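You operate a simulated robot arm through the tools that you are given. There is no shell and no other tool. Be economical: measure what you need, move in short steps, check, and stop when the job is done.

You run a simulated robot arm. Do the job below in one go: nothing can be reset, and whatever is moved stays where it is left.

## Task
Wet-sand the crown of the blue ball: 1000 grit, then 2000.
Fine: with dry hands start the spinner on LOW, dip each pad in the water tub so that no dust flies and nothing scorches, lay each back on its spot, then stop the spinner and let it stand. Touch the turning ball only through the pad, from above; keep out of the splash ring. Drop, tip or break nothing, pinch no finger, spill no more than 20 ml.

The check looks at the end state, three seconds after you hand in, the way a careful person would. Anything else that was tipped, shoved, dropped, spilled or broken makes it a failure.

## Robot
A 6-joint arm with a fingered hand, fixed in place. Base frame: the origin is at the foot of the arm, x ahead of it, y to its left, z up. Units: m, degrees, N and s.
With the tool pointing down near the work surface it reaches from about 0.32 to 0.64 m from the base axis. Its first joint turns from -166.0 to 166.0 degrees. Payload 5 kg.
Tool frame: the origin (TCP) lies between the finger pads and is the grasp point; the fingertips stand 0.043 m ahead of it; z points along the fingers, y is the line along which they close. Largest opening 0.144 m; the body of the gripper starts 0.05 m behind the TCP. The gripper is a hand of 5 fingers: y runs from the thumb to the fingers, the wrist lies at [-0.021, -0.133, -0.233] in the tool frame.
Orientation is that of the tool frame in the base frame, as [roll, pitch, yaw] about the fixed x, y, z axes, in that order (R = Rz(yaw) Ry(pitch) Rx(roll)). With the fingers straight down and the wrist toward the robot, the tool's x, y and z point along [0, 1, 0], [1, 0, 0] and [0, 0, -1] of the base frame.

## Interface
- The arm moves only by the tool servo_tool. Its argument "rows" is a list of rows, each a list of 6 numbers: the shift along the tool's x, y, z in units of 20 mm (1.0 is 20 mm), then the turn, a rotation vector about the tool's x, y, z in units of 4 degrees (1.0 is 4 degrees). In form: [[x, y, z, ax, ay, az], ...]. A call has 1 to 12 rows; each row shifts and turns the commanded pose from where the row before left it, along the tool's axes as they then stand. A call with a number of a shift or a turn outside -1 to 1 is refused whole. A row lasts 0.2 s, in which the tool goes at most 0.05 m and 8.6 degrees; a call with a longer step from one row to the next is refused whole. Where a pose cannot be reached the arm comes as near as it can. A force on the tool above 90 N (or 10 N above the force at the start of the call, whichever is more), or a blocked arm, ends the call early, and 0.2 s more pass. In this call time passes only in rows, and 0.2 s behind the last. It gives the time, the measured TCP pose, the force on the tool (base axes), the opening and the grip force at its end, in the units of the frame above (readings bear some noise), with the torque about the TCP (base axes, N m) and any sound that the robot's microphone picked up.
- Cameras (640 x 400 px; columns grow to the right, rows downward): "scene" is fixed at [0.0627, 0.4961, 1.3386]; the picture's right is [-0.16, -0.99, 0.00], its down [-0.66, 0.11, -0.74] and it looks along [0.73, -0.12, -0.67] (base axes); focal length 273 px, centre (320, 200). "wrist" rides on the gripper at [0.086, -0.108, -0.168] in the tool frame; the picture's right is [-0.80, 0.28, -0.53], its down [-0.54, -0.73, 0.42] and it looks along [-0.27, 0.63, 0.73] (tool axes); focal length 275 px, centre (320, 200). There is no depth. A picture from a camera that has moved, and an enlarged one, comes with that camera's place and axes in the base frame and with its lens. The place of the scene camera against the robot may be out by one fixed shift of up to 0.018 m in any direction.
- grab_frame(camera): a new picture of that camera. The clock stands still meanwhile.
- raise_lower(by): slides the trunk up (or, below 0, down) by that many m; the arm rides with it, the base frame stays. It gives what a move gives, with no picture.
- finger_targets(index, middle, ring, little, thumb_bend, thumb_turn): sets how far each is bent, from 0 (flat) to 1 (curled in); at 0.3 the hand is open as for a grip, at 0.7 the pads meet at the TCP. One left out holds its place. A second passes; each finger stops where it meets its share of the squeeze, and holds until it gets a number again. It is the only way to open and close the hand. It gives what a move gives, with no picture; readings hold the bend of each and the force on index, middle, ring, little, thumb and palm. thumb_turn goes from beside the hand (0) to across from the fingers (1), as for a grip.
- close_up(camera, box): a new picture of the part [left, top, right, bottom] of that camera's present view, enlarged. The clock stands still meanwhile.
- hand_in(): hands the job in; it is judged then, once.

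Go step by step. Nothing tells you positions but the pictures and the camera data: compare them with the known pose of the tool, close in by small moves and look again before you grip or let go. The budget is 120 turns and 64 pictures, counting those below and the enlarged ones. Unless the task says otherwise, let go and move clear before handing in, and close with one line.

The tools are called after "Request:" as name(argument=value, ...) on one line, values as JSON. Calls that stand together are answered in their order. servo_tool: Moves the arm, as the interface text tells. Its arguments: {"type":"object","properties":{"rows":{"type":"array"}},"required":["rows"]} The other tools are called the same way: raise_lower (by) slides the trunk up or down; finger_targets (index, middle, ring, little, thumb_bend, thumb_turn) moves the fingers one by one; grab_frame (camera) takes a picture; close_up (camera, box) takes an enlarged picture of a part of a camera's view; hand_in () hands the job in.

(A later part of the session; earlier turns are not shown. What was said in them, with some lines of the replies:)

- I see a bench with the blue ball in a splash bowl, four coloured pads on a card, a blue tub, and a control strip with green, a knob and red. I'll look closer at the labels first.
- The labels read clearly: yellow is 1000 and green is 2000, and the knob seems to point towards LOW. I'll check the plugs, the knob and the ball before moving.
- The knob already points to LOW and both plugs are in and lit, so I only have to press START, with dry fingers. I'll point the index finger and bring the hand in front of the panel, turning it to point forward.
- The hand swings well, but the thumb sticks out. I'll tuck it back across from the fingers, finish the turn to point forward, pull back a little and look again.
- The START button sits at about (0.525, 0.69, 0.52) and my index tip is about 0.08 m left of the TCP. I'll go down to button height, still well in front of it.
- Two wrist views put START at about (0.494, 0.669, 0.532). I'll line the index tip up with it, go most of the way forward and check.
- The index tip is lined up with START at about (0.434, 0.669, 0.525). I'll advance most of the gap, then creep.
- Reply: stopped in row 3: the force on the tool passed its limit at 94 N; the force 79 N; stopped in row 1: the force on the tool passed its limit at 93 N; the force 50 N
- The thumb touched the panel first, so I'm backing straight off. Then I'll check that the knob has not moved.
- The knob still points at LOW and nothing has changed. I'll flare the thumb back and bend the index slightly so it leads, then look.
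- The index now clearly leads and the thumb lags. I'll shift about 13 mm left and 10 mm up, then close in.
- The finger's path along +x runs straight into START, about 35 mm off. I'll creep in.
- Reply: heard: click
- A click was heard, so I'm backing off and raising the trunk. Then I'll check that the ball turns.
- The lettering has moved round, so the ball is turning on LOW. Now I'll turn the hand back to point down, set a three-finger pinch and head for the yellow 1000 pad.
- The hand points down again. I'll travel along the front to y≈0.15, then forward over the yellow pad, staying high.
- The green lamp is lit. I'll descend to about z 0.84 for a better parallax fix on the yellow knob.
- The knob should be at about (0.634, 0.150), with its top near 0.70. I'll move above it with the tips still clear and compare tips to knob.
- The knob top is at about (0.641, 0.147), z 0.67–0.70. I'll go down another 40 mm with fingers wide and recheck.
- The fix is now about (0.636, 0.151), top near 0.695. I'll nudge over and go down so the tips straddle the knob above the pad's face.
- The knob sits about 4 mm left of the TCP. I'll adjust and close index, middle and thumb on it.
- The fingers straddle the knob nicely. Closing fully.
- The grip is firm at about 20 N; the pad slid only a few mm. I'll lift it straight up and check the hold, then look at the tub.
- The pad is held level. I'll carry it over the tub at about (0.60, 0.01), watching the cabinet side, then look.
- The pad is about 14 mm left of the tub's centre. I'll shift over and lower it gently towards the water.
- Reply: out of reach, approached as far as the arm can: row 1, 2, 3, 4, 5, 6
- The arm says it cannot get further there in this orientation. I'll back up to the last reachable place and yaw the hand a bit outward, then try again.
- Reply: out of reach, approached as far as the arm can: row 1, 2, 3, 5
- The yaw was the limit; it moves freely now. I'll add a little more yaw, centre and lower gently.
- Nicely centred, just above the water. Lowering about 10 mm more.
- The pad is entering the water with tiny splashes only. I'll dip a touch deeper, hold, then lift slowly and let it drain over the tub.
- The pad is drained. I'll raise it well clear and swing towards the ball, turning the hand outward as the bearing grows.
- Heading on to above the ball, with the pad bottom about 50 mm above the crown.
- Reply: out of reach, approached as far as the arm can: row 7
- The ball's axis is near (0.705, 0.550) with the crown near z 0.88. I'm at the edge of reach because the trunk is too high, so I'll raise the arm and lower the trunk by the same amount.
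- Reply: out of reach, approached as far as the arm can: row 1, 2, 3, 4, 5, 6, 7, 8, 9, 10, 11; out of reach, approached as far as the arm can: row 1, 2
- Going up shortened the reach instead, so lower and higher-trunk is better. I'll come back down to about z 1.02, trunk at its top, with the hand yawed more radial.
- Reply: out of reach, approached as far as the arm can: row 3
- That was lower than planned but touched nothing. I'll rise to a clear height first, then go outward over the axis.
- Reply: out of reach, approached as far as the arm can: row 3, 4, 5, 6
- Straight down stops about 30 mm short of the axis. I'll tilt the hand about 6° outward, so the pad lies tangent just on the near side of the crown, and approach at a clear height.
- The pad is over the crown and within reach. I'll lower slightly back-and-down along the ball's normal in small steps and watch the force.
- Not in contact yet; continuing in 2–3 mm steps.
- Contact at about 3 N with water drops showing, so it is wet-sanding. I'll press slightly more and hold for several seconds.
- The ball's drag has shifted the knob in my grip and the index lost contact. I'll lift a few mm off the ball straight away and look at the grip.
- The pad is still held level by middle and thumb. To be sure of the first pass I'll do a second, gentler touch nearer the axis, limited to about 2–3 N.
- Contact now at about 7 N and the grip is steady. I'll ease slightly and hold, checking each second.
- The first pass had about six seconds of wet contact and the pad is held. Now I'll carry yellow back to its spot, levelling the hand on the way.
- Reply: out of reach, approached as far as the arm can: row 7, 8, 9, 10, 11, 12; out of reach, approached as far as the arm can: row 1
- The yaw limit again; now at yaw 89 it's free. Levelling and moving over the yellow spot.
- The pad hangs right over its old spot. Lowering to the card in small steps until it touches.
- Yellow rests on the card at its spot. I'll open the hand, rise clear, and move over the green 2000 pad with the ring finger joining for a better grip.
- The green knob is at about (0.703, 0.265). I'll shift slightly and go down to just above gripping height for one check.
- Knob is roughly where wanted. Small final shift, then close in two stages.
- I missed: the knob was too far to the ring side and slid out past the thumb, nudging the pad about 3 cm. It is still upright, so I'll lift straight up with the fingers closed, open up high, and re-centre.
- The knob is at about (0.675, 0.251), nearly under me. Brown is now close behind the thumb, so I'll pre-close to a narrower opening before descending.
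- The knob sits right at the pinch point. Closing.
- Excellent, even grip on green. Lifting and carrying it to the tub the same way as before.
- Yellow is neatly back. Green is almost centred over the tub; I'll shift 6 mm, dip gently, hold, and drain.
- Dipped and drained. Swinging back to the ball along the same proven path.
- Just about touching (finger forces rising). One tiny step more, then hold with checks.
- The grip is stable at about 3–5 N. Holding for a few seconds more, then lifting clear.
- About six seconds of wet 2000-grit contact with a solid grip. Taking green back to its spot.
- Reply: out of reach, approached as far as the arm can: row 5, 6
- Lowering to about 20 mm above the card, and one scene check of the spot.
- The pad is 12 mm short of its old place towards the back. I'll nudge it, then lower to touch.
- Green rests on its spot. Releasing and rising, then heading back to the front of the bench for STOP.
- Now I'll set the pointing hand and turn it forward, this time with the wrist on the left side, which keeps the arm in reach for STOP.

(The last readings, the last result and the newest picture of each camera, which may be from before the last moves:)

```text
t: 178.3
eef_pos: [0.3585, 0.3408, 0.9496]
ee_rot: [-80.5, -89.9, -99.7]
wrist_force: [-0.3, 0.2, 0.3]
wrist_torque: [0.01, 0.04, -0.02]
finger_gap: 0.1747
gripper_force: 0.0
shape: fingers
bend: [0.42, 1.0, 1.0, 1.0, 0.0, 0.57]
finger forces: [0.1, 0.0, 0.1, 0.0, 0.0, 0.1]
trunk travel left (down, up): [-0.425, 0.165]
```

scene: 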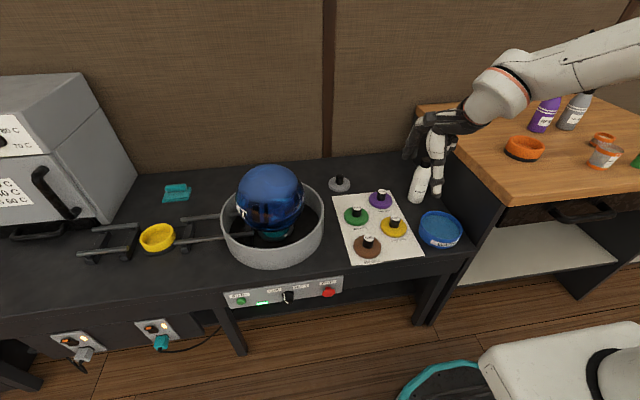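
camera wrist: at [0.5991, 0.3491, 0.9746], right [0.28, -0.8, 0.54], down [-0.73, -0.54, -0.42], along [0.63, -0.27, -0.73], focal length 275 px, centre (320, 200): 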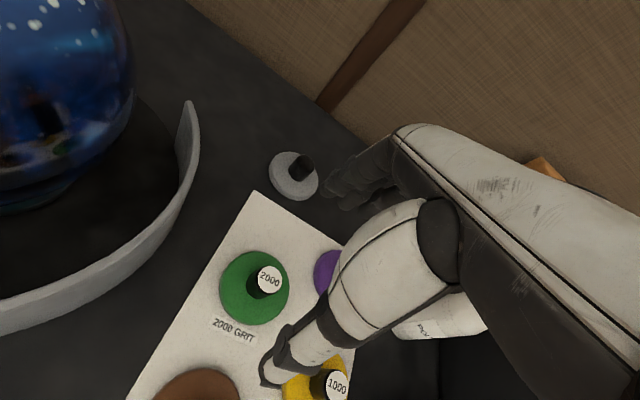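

Request:
servo_tool(rows=[[0, -0.9, -0.15, 0, 0, 0], [0, -0.9, -0.15, 0, 0, 0], [0, -0.9, -0.15, 0, 0, 0], [0, -0.9, -0.15, 0, 0, 0], [0, -0.9, -0.15, 0, 0, 0], [0, -0.9, -0.15, 0, 0, 0]])

Request:
raise_lower(by=-0.42)

Request:
servo_tool(rows=[[-0.5, 0, 1, 0, 0, 0], [0, 0, 1, 0, 0, 0]])

Request:
grab_frame(camera="wrist")

```text
t: 179.8
eef_pos: [0.3795, 0.4367, 0.9437]
ee_rot: [-111.3, -89.9, -68.4]
wrist_force: [0.1, 0.3, -0.5]
wrist_torque: [-0.05, 0.02, -0.01]
finger_gap: 0.1751
gripper_force: 0.0
shape: fingers
bend: [0.42, 1.0, 1.0, 1.0, 0.0, 0.57]
finger forces: [0.1, 0.0, 0.0, 0.1, 0.0, 0.0]
out of reach, approached as far as the arm can: row 2, 3, 4, 5, 6
trunk travel left (down, up): [-0.425, 0.165]
```

```text
refused: -0.42 is not a number from -0.4 to 0.4
```

```text
t: 180.3
eef_pos: [0.4205, 0.4366, 0.9345]
ee_rot: [71.4, -89.9, 108.4]
wrist_force: [-0.1, 0.2, -0.3]
wrist_torque: [0.0, -0.03, -0.01]
finger_gap: 0.1746
gripper_force: 0.0
shape: fingers
bend: [0.42, 1.0, 1.0, 1.0, 0.0, 0.57]
finger forces: [0.1, 0.1, 0.0, 0.0, 0.1, 0.1]
trunk travel left (down, up): [-0.425, 0.165]
```

```text
2 pictures are left
camera wrist: at [0.2531, 0.5447, 1.0188], right [-0.54, -0.28, -0.8], down [0.42, 0.72, -0.54], along [0.73, -0.63, -0.27], focal length 275 px, centre (320, 200)
```

wrist: 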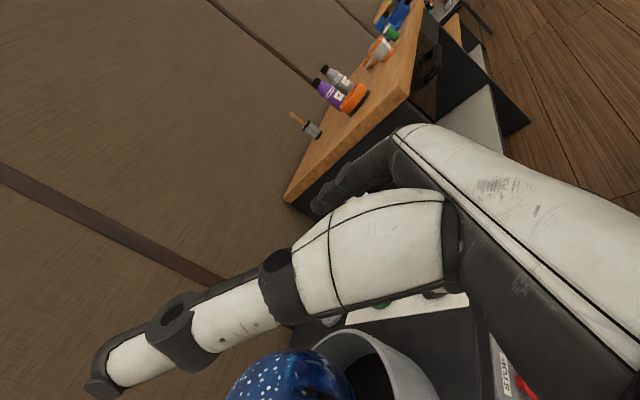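

STOP fits (0.490, 0.397, ~0.535). I'll back off a little, lower the trunk, and line the index up with it.

Request:
servo_tool(rows=[[0, -0.4, -0.9, 0, 0, 0], [0, -0.4, -0.5, 0, 0, 0]])

Request:
raise_lower(by=-0.4)

```text
t: 180.9
eef_pos: [0.3921, 0.4517, 0.9334]
ee_rot: [84.5, -90.0, 95.3]
wrist_force: [0.3, 0.2, -0.5]
wrist_torque: [0.01, 0.0, 0.01]
finger_gap: 0.1747
gripper_force: 0.0
shape: fingers
bend: [0.42, 1.0, 1.0, 1.0, 0.0, 0.57]
finger forces: [0.1, 0.1, 0.0, 0.0, 0.1, 0.1]
trunk travel left (down, up): [-0.425, 0.165]
```

```text
t: 184.8
eef_pos: [0.3929, 0.453, 0.5337]
ee_rot: [-102.4, -90.0, -77.8]
wrist_force: [-0.2, 0.2, -0.6]
wrist_torque: [-0.01, 0.02, -0.02]
finger_gap: 0.1747
gripper_force: 0.0
shape: fingers
bend: [0.42, 1.0, 1.0, 1.0, 0.0, 0.57]
finger forces: [0.0, 0.1, 0.0, 0.0, 0.2, 0.0]
trunk travel left (down, up): [-0.025, 0.565]
```

Request:
servo_tool(rows=[[-0.8, 0, 0.5, 0, 0, 0]])

Request:
close_up(camera="wrist", box=[160, 140, 400, 300])

```text
t: 185.2
eef_pos: [0.4022, 0.4518, 0.5179]
ee_rot: [-174.5, -89.9, -5.6]
wrist_force: [-0.3, -1.1, -0.1]
wrist_torque: [-0.02, 0.01, -0.03]
finger_gap: 0.1748
gripper_force: 0.1
shape: fingers
bend: [0.42, 1.0, 1.0, 1.0, 0.0, 0.57]
finger forces: [0.0, 0.0, 0.1, 0.0, 0.1, 0.0]
trunk travel left (down, up): [-0.025, 0.565]
```

```text
2.50 times, centred on (280, 220) of wrist
camera zoom: at [0.2347, 0.5605, 0.6031], right [-0.53, -0.28, -0.8], down [0.42, 0.72, -0.54], along [0.73, -0.63, -0.27], focal length 688 px, centre (420, 150)
```

zoom: 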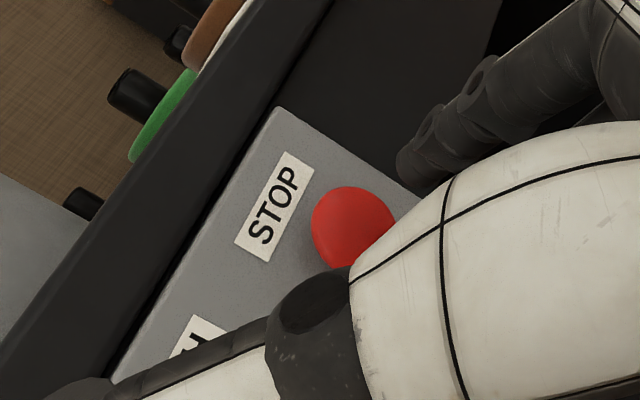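

The finger points at the red dome with a few mm offset. I'll correct, advance about 34 mm, then creep.

Request:
servo_tool(rows=[[-0.15, -0.22, 0, 0, 0, 0], [0, 0, 0.9, 0, 0, 0], [0, 0, 0.6, 0, 0, 0]])

Request:
servo_tool(rows=[[0, 0, 0.2, 0, 0, 0]])

Request:
servo_tool(rows=[[0, 0, 0.2, 0, 0, 0]])

Request:
servo_tool(rows=[[0, 0, 0.2, 0, 0, 0]])

```text
t: 186.0
eef_pos: [0.4315, 0.4556, 0.5146]
ee_rot: [175.5, -89.9, 4.4]
wrist_force: [0.2, -0.1, 0.3]
wrist_torque: [-0.01, 0.02, -0.03]
finger_gap: 0.1746
gripper_force: 0.0
shape: fingers
bend: [0.42, 1.0, 1.0, 1.0, 0.0, 0.57]
finger forces: [0.0, 0.0, 0.0, 0.0, 0.1, 0.0]
trunk travel left (down, up): [-0.025, 0.565]
```

```text
t: 186.4
eef_pos: [0.436, 0.456, 0.5152]
ee_rot: [-10.8, -89.9, -169.4]
wrist_force: [-0.7, -0.3, 0.0]
wrist_torque: [0.01, 0.01, -0.01]
finger_gap: 0.1748
gripper_force: 0.0
shape: fingers
bend: [0.42, 1.0, 1.0, 1.0, 0.0, 0.57]
finger forces: [0.0, 0.0, 0.0, 0.1, 0.0, 0.0]
trunk travel left (down, up): [-0.025, 0.565]
```

```text
t: 186.8
eef_pos: [0.44, 0.4556, 0.5135]
ee_rot: [106.2, -90.0, 73.7]
wrist_force: [-0.6, -0.8, 0.0]
wrist_torque: [0.01, -0.01, -0.01]
finger_gap: 0.1749
gripper_force: 0.2
shape: fingers
bend: [0.42, 1.0, 1.0, 1.0, 0.0, 0.57]
finger forces: [0.0, 0.0, 0.0, 0.0, 0.1, 0.0]
trunk travel left (down, up): [-0.025, 0.565]
```

```text
t: 187.2
eef_pos: [0.4429, 0.4559, 0.5147]
ee_rot: [-136.2, -89.9, -43.9]
wrist_force: [-1.2, -0.1, 0.5]
wrist_torque: [0.0, -0.07, -0.12]
finger_gap: 0.1749
gripper_force: 0.9
shape: fingers
bend: [0.42, 1.0, 1.0, 1.0, 0.0, 0.57]
finger forces: [1.7, 0.1, 0.0, 0.0, 0.0, 0.0]
trunk travel left (down, up): [-0.025, 0.565]
heard: click
```

STOP clicked. I'll back off clear of the panel, raise the trunk, and take the last picture to confirm.

Request:
servo_tool(rows=[[0, 0, -0.5, 0, 0, 0], [0, 0, -1, 0, 0, 0], [0, 0, -1, 0, 0, 0]])

Request:
raise_lower(by=0.4)

Request:
servo_tool(rows=[[0, 1, 0, 0, 0, 0], [0, 1, 0, 0, 0, 0], [0, 1, 0, 0, 0, 0], [0, 1, 0, 0, 0, 0], [0, 1, 0, 0, 0, 0], [0, 1, 0, 0, 0, 0]])

Request:
close_up(camera="scene", box=[200, 140, 480, 315])

```text
t: 188.0
eef_pos: [0.3942, 0.4555, 0.516]
ee_rot: [-175.3, -89.9, -4.8]
wrist_force: [-0.1, -0.3, -0.1]
wrist_torque: [-0.02, -0.01, 0.02]
finger_gap: 0.1744
gripper_force: 0.2
shape: fingers
bend: [0.42, 1.0, 1.0, 1.0, 0.0, 0.57]
finger forces: [0.1, 0.1, 0.0, 0.0, 0.1, 0.0]
trunk travel left (down, up): [-0.025, 0.565]
```

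```text
t: 191.8
eef_pos: [0.3934, 0.4561, 0.9143]
ee_rot: [-11.0, -89.9, -169.2]
wrist_force: [0.8, -0.1, 1.0]
wrist_torque: [0.0, 0.0, 0.01]
finger_gap: 0.1748
gripper_force: 0.2
shape: fingers
bend: [0.42, 1.0, 1.0, 1.0, 0.0, 0.57]
finger forces: [0.0, 0.0, 0.0, 0.0, 0.0, 0.0]
trunk travel left (down, up): [-0.425, 0.165]
```

```text
t: 193.2
eef_pos: [0.3951, 0.3364, 0.9166]
ee_rot: [41.6, -89.9, 138.4]
wrist_force: [0.3, -0.5, -0.2]
wrist_torque: [0.0, -0.02, 0.0]
finger_gap: 0.1746
gripper_force: 0.0
shape: fingers
bend: [0.42, 1.0, 1.0, 1.0, 0.0, 0.57]
finger forces: [0.1, 0.0, 0.1, 0.0, 0.1, 0.0]
trunk travel left (down, up): [-0.425, 0.165]
```

```text
2.29 times, centred on (340, 228) of scene
camera zoom: at [0.0627, 0.4961, 1.3386], right [-0.16, -0.99, 0.0], down [-0.66, 0.11, -0.74], along [0.73, -0.12, -0.67], focal length 623 px, centre (274, 137)
```

zoom: 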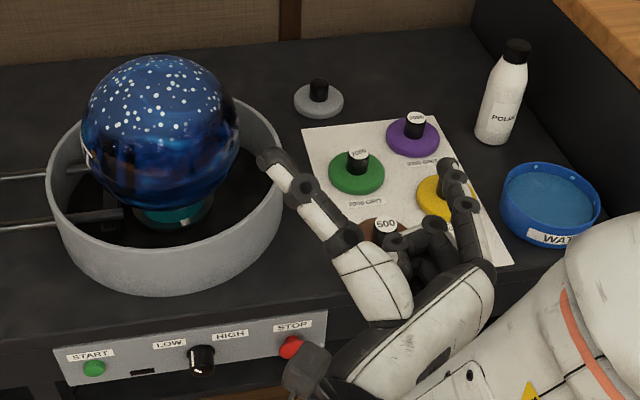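

The lamp is dark, the ball stands sharp and wet, and both pads are back on their spots. I'll wait a couple of seconds for it to come fully to rest, then hand in.

Request:
servo_tool(rows=[[0, 0, 0, 0, 0, 0], [0, 0, 0, 0, 0, 0], [0, 0, 0, 0, 0, 0], [0, 0, 0, 0, 0, 0], [0, 0, 0, 0, 0, 0], [0, 0, 0, 0, 0, 0], [0, 0, 0, 0, 0, 0], [0, 0, 0, 0, 0, 0], [0, 0, 0, 0, 0, 0], [0, 0, 0, 0, 0, 0], [0, 0, 0, 0, 0, 0], [0, 0, 0, 0, 0, 0]])

Request:
hand_in()

```text
t: 195.8
eef_pos: [0.3939, 0.3359, 0.9154]
ee_rot: [-173.9, -89.9, -6.2]
wrist_force: [0.3, 0.6, 0.1]
wrist_torque: [0.01, 0.0, 0.01]
finger_gap: 0.1747
gripper_force: 0.2
shape: fingers
bend: [0.42, 1.0, 1.0, 1.0, 0.0, 0.57]
finger forces: [0.1, 0.0, 0.1, 0.0, 0.1, 0.0]
trunk travel left (down, up): [-0.425, 0.165]
```

```text
The job is handed in.
```

I wet-sanded the crown with 1000 and then 2000 grit on LOW, put both pads back within about 1 cm of their spots, and stopped the spinner. On the way, the thumb pushed the panel at about 90 N without moving the knob, the 1000 pad slipped in my grip on the first pass so I redid that pass, and a missed grip slid the 2000 pad about 3 cm before I re-gripped it.
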